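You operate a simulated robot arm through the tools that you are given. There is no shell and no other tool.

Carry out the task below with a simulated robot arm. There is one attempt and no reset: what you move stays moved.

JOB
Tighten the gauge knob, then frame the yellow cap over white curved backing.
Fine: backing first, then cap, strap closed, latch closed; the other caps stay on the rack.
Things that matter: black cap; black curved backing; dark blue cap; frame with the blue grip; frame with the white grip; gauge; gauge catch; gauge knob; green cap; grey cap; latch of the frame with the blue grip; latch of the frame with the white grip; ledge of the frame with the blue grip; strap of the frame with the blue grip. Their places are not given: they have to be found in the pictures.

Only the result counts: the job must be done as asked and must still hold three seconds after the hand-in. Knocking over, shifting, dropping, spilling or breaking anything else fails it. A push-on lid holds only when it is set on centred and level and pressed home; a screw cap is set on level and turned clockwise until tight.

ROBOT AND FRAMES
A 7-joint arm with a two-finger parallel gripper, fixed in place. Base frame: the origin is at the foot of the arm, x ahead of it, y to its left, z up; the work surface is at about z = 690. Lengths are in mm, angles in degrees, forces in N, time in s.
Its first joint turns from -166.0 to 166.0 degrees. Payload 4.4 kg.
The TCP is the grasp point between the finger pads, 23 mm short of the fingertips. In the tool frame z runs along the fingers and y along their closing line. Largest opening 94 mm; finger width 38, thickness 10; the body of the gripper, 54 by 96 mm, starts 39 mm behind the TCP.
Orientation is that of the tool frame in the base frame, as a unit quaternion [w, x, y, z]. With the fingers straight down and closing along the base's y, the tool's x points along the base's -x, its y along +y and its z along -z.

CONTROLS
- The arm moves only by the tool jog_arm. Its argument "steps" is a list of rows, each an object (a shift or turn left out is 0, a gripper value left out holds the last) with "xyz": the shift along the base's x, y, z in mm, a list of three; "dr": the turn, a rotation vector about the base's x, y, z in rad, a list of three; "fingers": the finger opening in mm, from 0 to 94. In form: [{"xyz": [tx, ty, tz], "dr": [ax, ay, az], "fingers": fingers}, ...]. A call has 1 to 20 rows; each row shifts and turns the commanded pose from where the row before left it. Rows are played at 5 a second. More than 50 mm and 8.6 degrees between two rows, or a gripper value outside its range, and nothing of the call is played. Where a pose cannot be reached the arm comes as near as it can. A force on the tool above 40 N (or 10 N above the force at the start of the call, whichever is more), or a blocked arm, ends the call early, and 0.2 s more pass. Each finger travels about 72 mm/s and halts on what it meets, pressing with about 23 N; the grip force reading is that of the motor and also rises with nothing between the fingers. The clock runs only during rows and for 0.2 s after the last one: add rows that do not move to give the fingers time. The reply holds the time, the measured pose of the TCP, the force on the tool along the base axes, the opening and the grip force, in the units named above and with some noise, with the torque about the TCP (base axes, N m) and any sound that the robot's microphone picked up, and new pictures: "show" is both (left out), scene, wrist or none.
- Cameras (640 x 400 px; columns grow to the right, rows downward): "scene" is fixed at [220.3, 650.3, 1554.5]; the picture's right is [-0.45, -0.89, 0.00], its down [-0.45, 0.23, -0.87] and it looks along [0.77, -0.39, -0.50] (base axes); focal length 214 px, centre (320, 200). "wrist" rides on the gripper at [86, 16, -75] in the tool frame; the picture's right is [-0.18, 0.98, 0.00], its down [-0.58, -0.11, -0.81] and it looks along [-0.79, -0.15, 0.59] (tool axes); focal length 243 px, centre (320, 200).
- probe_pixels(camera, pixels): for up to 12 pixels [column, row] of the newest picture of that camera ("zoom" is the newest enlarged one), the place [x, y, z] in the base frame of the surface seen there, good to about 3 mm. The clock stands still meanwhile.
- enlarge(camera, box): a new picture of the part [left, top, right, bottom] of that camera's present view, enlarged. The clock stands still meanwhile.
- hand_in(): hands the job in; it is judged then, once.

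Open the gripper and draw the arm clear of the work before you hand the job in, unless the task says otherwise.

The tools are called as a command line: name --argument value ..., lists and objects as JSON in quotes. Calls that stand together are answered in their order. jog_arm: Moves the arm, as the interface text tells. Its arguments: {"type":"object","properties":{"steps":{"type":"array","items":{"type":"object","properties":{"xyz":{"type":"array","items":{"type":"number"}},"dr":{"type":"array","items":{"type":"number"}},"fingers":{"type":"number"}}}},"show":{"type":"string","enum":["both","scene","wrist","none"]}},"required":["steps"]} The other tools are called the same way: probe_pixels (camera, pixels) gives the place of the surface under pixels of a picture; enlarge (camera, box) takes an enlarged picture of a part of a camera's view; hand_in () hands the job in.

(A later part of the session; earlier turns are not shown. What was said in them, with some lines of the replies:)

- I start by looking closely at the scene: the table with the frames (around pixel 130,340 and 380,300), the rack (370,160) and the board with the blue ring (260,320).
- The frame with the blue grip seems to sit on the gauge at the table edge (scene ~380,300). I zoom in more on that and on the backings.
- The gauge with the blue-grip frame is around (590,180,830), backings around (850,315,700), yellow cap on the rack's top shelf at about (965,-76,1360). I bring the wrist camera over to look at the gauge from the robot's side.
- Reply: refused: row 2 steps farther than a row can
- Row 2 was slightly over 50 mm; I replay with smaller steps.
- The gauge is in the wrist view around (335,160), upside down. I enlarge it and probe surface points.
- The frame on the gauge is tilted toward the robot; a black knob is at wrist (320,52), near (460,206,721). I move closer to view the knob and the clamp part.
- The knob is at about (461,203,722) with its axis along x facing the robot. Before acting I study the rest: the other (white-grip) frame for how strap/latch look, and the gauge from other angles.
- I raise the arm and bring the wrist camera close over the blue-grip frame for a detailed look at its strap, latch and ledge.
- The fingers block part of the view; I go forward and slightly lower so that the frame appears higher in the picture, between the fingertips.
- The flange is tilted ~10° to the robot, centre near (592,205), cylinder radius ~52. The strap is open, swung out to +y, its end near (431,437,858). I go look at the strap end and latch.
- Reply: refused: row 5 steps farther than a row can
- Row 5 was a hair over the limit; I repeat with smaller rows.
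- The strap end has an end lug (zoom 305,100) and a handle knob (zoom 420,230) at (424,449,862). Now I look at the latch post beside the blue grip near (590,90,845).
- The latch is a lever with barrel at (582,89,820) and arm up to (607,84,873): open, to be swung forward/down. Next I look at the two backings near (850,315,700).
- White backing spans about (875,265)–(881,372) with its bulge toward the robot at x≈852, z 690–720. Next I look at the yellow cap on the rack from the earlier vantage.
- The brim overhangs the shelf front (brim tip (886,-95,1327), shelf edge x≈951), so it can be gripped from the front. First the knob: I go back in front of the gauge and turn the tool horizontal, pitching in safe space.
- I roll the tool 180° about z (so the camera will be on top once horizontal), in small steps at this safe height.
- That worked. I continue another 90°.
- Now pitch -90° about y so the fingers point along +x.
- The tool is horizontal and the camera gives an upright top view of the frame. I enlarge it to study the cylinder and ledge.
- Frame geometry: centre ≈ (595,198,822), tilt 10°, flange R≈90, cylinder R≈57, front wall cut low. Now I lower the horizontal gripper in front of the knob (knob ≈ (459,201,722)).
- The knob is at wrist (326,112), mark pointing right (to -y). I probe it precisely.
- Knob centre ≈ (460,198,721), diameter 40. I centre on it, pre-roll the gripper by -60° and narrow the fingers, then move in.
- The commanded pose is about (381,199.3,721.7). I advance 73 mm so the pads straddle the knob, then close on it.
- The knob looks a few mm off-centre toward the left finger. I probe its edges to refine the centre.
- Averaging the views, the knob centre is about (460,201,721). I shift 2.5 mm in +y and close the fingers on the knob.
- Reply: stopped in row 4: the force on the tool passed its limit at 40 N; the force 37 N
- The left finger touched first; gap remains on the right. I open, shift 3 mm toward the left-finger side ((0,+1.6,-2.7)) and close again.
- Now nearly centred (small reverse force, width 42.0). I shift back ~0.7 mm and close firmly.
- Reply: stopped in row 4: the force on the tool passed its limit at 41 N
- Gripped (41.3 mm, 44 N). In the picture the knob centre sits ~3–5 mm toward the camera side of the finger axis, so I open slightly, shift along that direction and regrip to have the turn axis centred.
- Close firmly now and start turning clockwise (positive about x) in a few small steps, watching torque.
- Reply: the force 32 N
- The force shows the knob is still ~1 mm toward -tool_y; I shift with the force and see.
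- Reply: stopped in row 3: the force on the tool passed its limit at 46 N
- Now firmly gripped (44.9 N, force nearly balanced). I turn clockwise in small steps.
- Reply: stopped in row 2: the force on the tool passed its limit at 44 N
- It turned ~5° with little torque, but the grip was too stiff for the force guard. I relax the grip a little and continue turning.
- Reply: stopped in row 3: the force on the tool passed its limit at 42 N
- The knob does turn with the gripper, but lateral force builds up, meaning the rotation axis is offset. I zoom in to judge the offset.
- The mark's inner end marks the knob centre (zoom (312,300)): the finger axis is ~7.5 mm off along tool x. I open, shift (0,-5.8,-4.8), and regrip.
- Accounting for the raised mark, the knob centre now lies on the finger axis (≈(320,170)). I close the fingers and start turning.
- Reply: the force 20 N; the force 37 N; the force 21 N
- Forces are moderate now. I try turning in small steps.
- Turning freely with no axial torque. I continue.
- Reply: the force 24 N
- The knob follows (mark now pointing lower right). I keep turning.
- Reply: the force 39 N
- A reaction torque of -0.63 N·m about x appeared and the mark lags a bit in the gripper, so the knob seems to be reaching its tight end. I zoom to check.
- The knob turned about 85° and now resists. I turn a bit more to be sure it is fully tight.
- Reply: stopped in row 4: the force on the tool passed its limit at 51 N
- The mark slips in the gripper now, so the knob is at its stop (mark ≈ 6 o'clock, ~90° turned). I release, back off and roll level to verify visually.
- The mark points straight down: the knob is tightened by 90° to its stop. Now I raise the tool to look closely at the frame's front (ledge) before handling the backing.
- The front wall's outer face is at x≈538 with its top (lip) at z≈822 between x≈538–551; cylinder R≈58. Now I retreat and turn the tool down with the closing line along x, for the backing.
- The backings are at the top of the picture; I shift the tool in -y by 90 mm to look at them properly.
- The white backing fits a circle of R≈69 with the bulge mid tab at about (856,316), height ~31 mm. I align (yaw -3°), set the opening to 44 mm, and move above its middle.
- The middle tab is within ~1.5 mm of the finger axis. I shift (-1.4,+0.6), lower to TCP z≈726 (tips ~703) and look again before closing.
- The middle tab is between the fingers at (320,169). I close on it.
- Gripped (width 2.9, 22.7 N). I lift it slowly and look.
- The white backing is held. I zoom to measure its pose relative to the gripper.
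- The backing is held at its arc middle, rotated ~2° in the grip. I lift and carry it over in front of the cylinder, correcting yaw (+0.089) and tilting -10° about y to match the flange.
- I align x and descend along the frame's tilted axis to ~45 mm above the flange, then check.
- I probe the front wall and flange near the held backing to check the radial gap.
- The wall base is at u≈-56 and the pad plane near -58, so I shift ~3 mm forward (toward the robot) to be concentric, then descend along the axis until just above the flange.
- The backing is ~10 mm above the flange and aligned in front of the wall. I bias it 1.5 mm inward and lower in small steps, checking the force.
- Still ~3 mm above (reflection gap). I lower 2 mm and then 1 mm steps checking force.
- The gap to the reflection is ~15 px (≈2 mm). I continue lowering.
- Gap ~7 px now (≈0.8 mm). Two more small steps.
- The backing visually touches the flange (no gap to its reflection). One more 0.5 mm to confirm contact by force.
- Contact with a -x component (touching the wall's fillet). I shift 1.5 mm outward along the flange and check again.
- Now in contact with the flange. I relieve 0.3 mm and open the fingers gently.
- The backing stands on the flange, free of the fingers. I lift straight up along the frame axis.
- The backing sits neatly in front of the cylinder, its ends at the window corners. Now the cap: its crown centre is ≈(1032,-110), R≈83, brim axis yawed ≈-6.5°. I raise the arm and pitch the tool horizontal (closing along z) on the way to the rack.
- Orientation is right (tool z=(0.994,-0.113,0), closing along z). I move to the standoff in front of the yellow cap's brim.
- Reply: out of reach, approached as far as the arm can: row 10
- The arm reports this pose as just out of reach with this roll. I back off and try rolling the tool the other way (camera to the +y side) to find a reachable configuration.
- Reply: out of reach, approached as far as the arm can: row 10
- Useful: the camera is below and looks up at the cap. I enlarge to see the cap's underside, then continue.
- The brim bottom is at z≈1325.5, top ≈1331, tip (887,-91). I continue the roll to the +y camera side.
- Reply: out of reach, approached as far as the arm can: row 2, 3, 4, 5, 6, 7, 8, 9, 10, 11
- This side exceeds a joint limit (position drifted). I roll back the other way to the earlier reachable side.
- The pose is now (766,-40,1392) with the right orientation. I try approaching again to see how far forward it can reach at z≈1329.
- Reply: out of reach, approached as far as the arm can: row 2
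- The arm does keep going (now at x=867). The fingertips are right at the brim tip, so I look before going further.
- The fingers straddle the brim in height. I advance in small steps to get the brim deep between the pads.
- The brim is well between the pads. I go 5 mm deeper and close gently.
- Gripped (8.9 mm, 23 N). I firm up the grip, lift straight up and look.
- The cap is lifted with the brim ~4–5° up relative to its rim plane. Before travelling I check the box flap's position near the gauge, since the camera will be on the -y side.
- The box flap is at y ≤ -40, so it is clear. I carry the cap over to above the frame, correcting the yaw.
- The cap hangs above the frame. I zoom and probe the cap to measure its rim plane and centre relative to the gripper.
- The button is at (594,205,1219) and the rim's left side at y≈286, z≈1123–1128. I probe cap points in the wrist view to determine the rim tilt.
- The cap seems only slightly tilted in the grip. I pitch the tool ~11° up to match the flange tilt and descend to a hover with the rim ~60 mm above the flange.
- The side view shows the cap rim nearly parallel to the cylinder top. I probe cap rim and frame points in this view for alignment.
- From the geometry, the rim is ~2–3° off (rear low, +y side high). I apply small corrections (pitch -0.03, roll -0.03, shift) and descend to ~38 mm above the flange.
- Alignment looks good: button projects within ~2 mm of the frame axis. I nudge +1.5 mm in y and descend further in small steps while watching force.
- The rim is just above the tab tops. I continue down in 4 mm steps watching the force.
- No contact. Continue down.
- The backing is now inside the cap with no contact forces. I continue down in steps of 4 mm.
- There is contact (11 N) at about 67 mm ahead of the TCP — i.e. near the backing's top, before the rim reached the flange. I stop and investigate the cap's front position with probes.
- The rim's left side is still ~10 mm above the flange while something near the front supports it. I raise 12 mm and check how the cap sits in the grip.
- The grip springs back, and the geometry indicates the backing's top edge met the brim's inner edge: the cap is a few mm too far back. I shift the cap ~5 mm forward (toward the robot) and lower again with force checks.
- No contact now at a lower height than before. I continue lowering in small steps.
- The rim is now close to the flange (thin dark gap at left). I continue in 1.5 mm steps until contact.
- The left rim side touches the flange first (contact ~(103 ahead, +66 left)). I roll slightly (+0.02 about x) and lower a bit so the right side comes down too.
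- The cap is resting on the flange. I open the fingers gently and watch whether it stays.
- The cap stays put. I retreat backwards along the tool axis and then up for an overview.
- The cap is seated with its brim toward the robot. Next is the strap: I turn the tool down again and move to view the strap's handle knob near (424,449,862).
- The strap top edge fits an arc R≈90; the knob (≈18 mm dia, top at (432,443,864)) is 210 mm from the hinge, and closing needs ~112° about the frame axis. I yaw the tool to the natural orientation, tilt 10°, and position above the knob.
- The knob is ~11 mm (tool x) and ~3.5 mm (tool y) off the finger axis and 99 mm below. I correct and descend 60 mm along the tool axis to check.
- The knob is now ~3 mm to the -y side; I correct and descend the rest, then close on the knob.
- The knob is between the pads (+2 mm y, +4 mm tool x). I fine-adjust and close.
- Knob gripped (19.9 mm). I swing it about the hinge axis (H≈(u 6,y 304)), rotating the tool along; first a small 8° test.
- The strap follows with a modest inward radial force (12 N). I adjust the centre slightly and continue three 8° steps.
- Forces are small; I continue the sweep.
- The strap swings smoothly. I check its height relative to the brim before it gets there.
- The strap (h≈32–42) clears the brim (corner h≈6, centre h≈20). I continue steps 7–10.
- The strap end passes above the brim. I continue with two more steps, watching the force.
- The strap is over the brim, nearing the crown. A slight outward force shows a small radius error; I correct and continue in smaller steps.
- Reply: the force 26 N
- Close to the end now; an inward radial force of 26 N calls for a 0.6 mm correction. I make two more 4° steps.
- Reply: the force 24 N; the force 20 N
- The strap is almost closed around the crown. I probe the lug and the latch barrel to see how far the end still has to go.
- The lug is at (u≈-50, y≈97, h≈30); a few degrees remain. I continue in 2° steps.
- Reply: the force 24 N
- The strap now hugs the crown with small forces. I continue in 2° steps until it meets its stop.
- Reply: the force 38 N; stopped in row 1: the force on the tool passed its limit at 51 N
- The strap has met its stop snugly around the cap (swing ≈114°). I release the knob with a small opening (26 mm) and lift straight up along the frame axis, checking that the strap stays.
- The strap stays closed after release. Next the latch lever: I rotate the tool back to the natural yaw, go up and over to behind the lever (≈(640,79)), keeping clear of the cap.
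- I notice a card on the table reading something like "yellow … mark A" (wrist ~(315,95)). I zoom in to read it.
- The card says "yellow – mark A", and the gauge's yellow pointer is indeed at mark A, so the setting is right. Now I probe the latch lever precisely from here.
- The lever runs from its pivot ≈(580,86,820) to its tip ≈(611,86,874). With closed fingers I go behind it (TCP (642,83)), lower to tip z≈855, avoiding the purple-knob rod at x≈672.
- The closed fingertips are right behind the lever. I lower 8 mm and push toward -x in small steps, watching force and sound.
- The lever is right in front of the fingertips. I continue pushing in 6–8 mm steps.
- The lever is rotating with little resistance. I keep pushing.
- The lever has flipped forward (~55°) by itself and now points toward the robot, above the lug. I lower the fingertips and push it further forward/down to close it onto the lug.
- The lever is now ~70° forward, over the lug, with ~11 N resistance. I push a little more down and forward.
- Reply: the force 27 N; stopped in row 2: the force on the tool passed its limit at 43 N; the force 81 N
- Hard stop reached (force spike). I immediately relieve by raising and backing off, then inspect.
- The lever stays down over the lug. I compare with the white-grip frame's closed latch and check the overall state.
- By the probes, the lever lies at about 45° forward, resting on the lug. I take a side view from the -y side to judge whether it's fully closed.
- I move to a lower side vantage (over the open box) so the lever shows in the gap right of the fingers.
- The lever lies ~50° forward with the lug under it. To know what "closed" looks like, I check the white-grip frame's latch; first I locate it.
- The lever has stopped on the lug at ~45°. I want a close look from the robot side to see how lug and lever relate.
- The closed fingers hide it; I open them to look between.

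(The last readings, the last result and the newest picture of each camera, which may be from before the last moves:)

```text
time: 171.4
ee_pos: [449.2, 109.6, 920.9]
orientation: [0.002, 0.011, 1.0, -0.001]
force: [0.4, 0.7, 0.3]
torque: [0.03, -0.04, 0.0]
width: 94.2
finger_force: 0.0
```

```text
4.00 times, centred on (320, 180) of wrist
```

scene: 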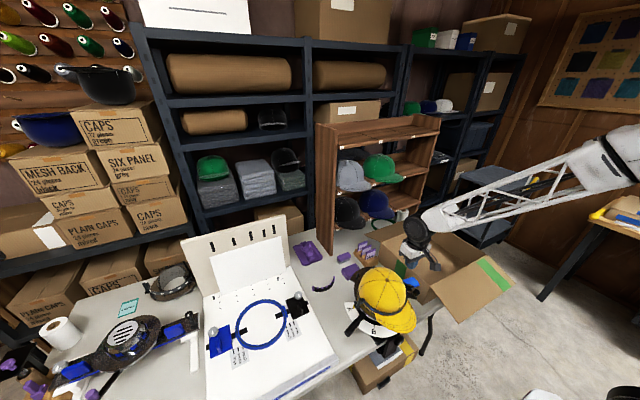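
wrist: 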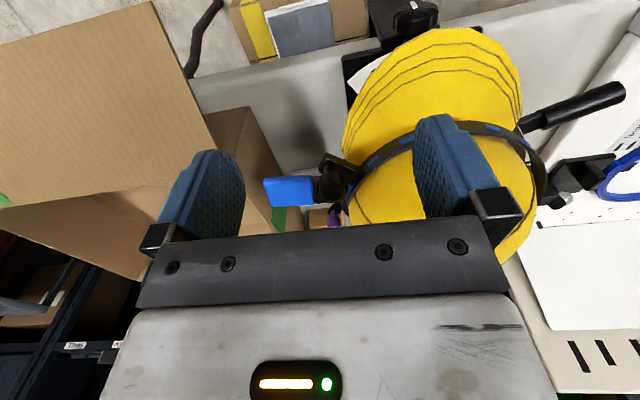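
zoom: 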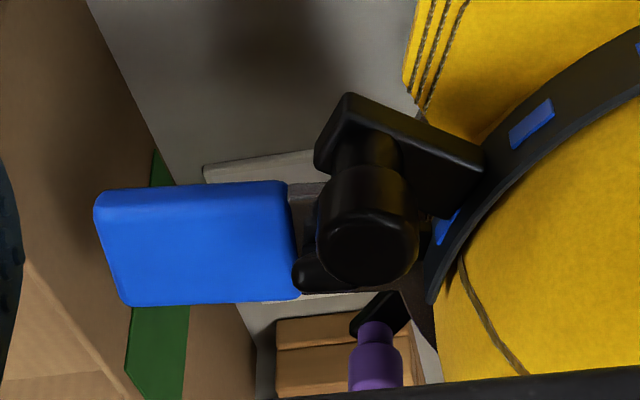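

The handle knob hides the latch from here. I go to a front-right vantage (yaw ~52°) to see lever and lug.

jog_arm --steps '[{"xyz": [0, -30, 20], "dr": [0, 0, 0.13]}, {"xyz": [0, -30, 10], "dr": [0, 0, 0.13]}, {"xyz": [10, -20, 0], "dr": [0, 0, 0.13]}, {"xyz": [15, -2, 0], "dr": [0, 0, 0.13]}, {"xyz": [15, 0, -10], "dr": [0, 0, 0.13]}, {"xyz": [2, 0, -20], "dr": [0, 0, 0.13]}, {"dr": [0, 0, 0.128], "xyz": [0, 0, -20]}, {"dr": [0, 0, 0]}]' --show "wrist"

enlarge --camera "wrist" --box '[240, 80, 420, 220]'

```text
time: 173.2
ee_pos: [493.7, 27.2, 900.9]
orientation: [0.003, -0.43, 0.903, 0.001]
force: [0.5, -0.3, 0.1]
torque: [0.0, 0.0, 0.01]
width: 93.8
finger_force: 0.1
```

wrist: 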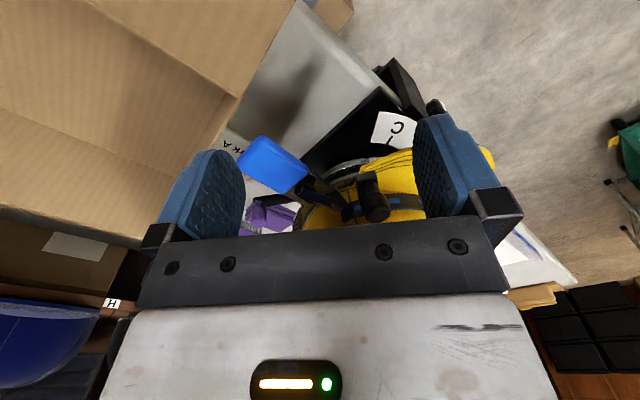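

```text
2.86 times, centred on (330, 150) of wrist
```

zoom: 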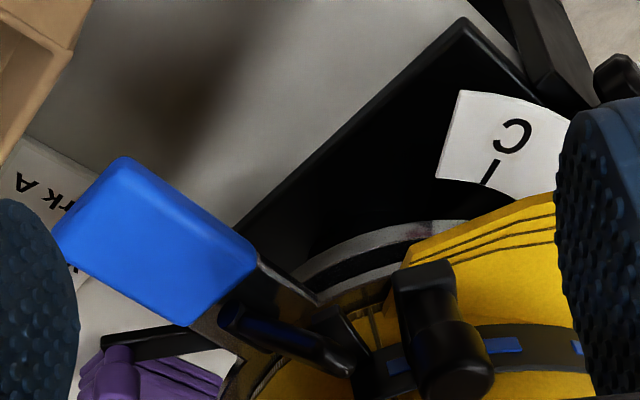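

enlarge --camera "wrist" --box '[285, 160, 405, 230]'

probe_pixels --camera "wrist" --pixels '[[302, 185], [315, 195], [330, 205], [338, 212], [335, 190], [345, 200], [340, 205], [350, 210], [325, 188]]'

```text
5.33 times, centred on (345, 195) of wrist
```

zoom: 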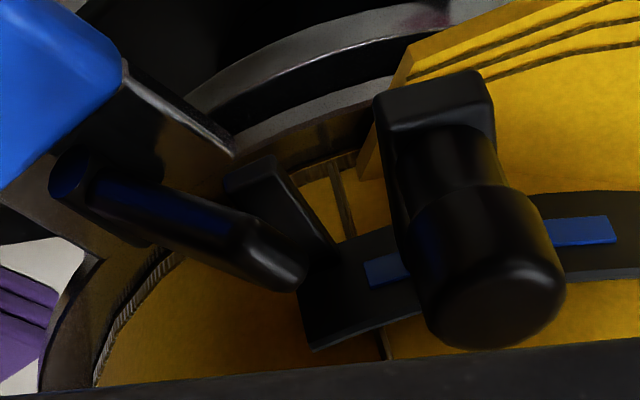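

```text
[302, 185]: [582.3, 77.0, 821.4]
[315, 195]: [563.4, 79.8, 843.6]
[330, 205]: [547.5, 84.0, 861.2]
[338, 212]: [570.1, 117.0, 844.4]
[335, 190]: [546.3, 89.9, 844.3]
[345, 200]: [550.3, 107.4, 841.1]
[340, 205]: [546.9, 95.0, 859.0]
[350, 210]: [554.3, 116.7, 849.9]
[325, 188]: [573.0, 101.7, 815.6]
```

The view shows the lever lying over the lug. To see whether the lever push shifted the strap, I re-take the same scene zoom as before the push and compare.

enlarge --camera "scene" --box '[390, 265, 430, 305]'

enlarge --camera "scene" --box '[350, 270, 410, 325]'

```text
10.00 times, centred on (410, 285) of scene
```

zoom: 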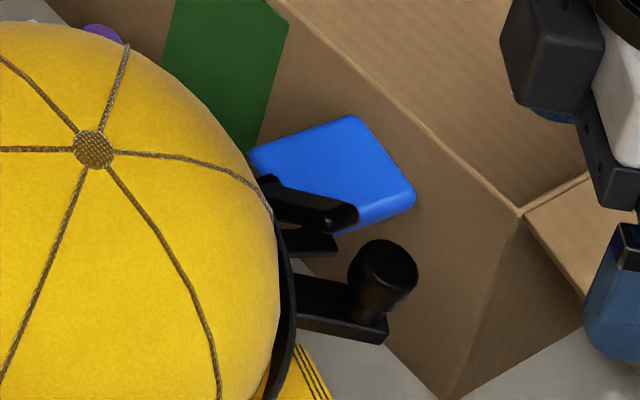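

```text
7.27 times, centred on (380, 298) of scene
```

zoom: 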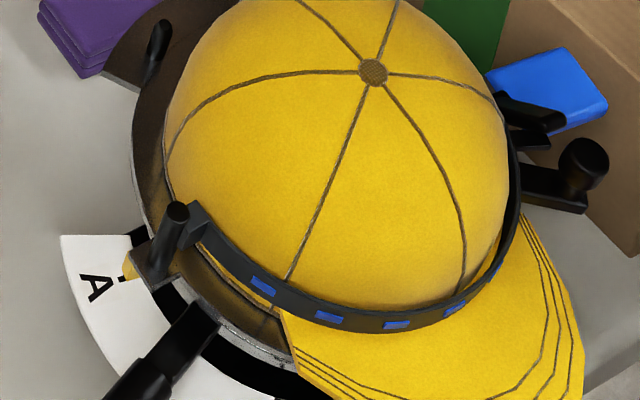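

Identical before/after: the strap did not move and the lever is at its hard stop, staying down. Now I verify the cap's seating (rim on flange) on both sides.

enlarge --camera "scene" --box '[352, 275, 382, 310]'

enlarge --camera "wrist" --box '[270, 120, 430, 230]'

enlarge --camera "scene" --box '[345, 255, 395, 290]'

```text
11.43 times, centred on (367, 292) of scene
```

zoom: 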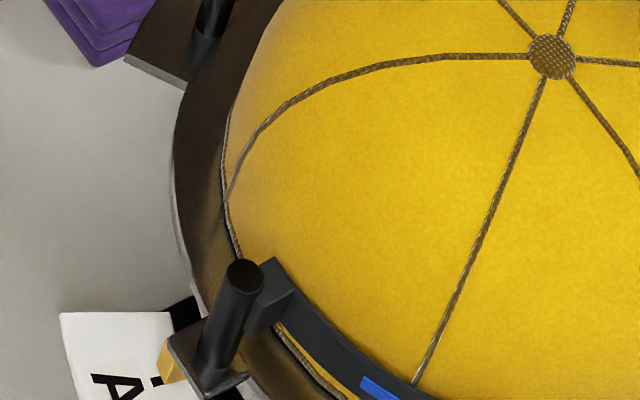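

```text
3.64 times, centred on (350, 175) of wrist
```

zoom: 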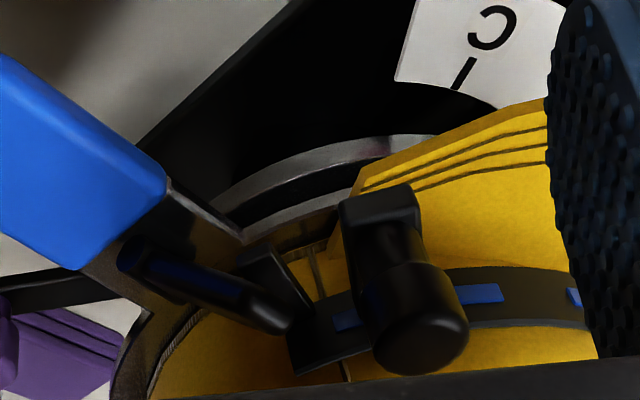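

```text
11.43 times, centred on (370, 272) of scene
```

zoom: 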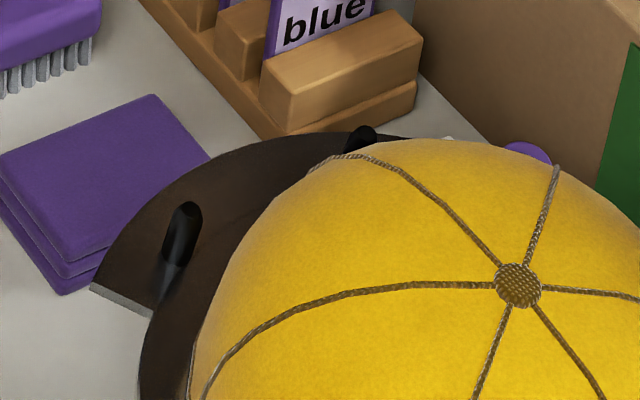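

Left rim is seated on the flange. I probe both brim corners to check the cap's yaw symmetry.

probe_pixels --camera "wrist" --pixels '[[358, 170], [356, 176], [360, 166], [375, 160], [395, 152], [362, 178]]'

enlarge --camera "scene" --box '[365, 295, 435, 345]'

probe_pixels --camera "zoom" --pixels '[[155, 100], [150, 120], [200, 185], [400, 275], [450, 160], [420, 60], [330, 260], [460, 230]]'

```text
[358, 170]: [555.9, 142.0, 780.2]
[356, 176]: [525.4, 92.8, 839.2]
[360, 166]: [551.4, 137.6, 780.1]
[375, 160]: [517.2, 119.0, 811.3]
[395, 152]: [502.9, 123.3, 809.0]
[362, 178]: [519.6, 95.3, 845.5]
```

```text
8.00 times, centred on (400, 320) of scene
```

zoom: 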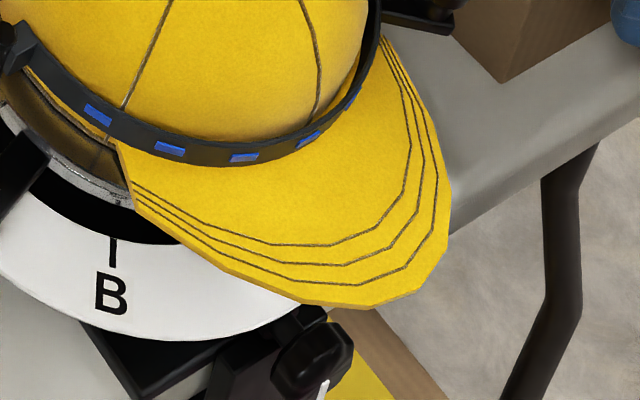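

```text
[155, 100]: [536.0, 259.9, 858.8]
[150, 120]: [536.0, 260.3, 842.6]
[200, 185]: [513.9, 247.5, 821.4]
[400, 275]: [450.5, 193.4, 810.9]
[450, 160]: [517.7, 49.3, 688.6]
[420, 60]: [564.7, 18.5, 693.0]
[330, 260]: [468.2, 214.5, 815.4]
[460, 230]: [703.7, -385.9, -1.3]
```

probe_pixels --camera "zoom" --pixels '[[124, 155], [130, 175], [136, 195], [170, 218], [230, 255], [300, 290], [360, 298], [420, 270], [440, 230], [435, 160], [425, 120], [400, 70]]'

```text
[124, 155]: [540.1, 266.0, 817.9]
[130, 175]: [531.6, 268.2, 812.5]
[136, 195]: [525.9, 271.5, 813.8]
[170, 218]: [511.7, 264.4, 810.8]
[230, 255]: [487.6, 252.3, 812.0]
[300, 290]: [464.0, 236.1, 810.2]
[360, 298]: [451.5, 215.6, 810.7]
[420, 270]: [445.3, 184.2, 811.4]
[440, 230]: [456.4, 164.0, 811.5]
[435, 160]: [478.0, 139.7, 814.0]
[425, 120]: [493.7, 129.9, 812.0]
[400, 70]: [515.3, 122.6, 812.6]
```

Brim outline is symmetric (axis y≈194, yaw ≈0) and its heights above the flange plane (tip ≈16, corners ≈6 mm) match the cap's seated geometry. Knob mark still points down, pointer at A. I draw the arm clear.

jog_arm --steps '[{"xyz": [0, 0, 45], "fingers": 94}, {"xyz": [0, 0, 45]}, {"xyz": [0, 0, 45]}, {"xyz": [-30, 0, 35]}, {"xyz": [-45, 0, 0]}, {"xyz": [-45, 0, 0]}, {"xyz": [0, 0, 0]}]' --show "both"

enlarge --camera "scene" --box '[335, 255, 435, 345]'

enlarge --camera "scene" --box '[310, 110, 450, 240]'

```text
time: 174.8
ee_pos: [369.4, 31.0, 1070.3]
orientation: [0.002, -0.429, 0.903, 0.001]
force: [-0.6, 0.1, 0.0]
torque: [-0.02, 0.0, 0.02]
width: 94.2
finger_force: 0.0
```

scene: 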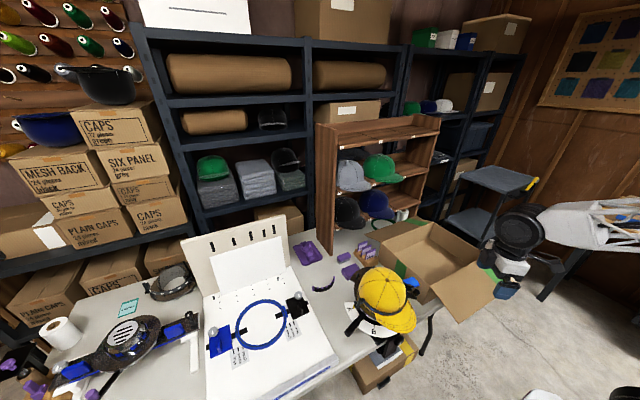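
wrist: 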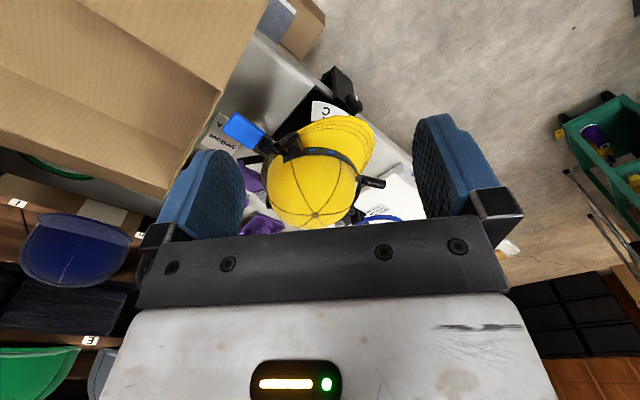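

```text
4.44 times, centred on (385, 300) of scene
```

zoom: 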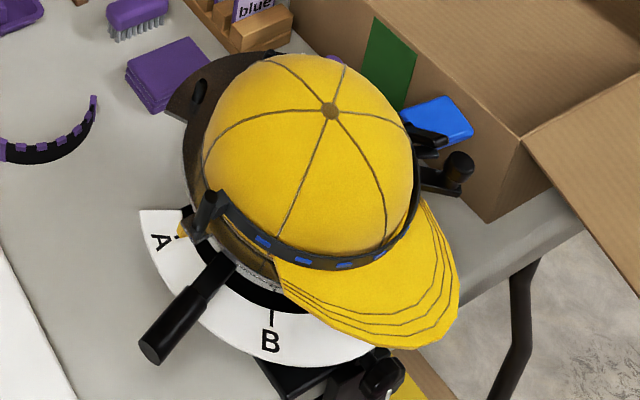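

```text
3.08 times, centred on (380, 175) of scene
```

zoom: 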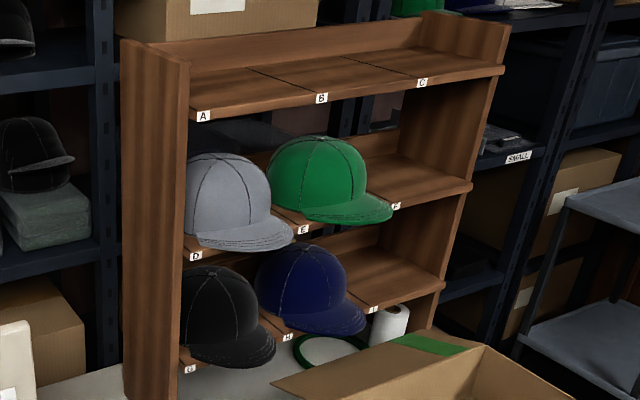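

Everything else is in place: other caps on the rack, black backing untouched. A last look at strap/latch from this viewpoint.

enlarge --camera "wrist" --box '[220, 100, 400, 230]'

enlarge --camera "wrist" --box '[235, 110, 315, 170]'

```text
3.08 times, centred on (310, 165) of wrist
```

zoom: 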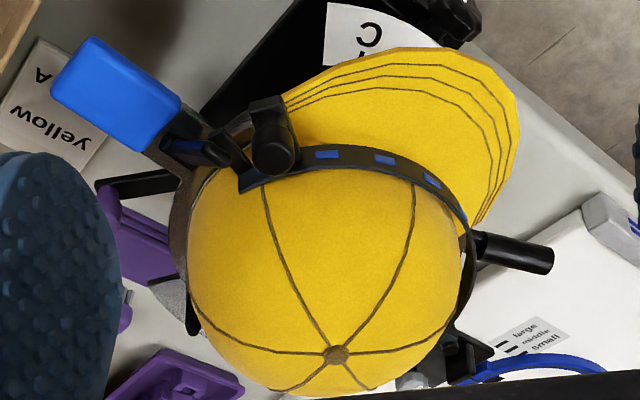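

```text
6.67 times, centred on (275, 140) of wrist
```

zoom: 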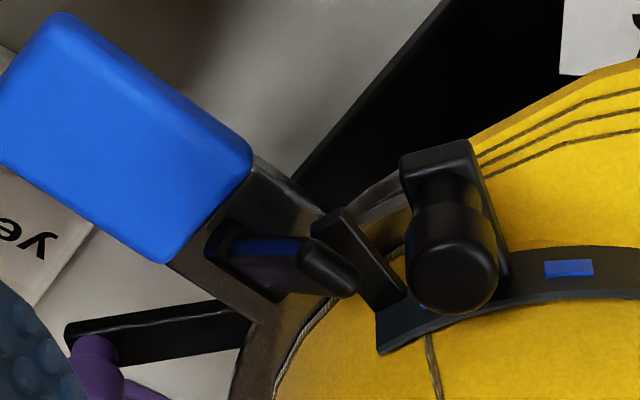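

Strap is closed around the crown, the lever is down at its end stop over the lug, the cap is seated over the white backing, and the knob is tight. The gripper is open and the arm is clear, so I hand in.

hand_in

```text
The job is handed in.
```

The gauge knob is tightened and the yellow cap is framed over the white curved backing on the blue-grip frame, and I have handed the job in. I have no verdict back yet.

- **Gauge knob:** I turned it about 90° clockwise to its stop. A card on the table reads "yellow – mark A", and the gauge pointer is at mark A.
- **Backing:** it stands on the frame's flange (the ledge) in front of the low front wall, placed before the cap.
- **Cap:** it sits level on the flange with the brim toward the robot. On the first try the brim caught the backing's top edge, so I raised the cap and moved it about 5 mm forward. It ended about 4 mm off centre to the right.
- **Strap:** it is closed around the crown at its end stop and stayed put after I released it.
- **Latch:** the lever is down over the strap's end at a hard stop, about 45° forward. I could not see what a closed latch looks like on the white-grip frame to compare. I judged it closed because neither the lever nor the strap moved further under a hard push.

The other caps are still on the rack and the black backing was not touched. The gripper is open and the arm is clear of the work.
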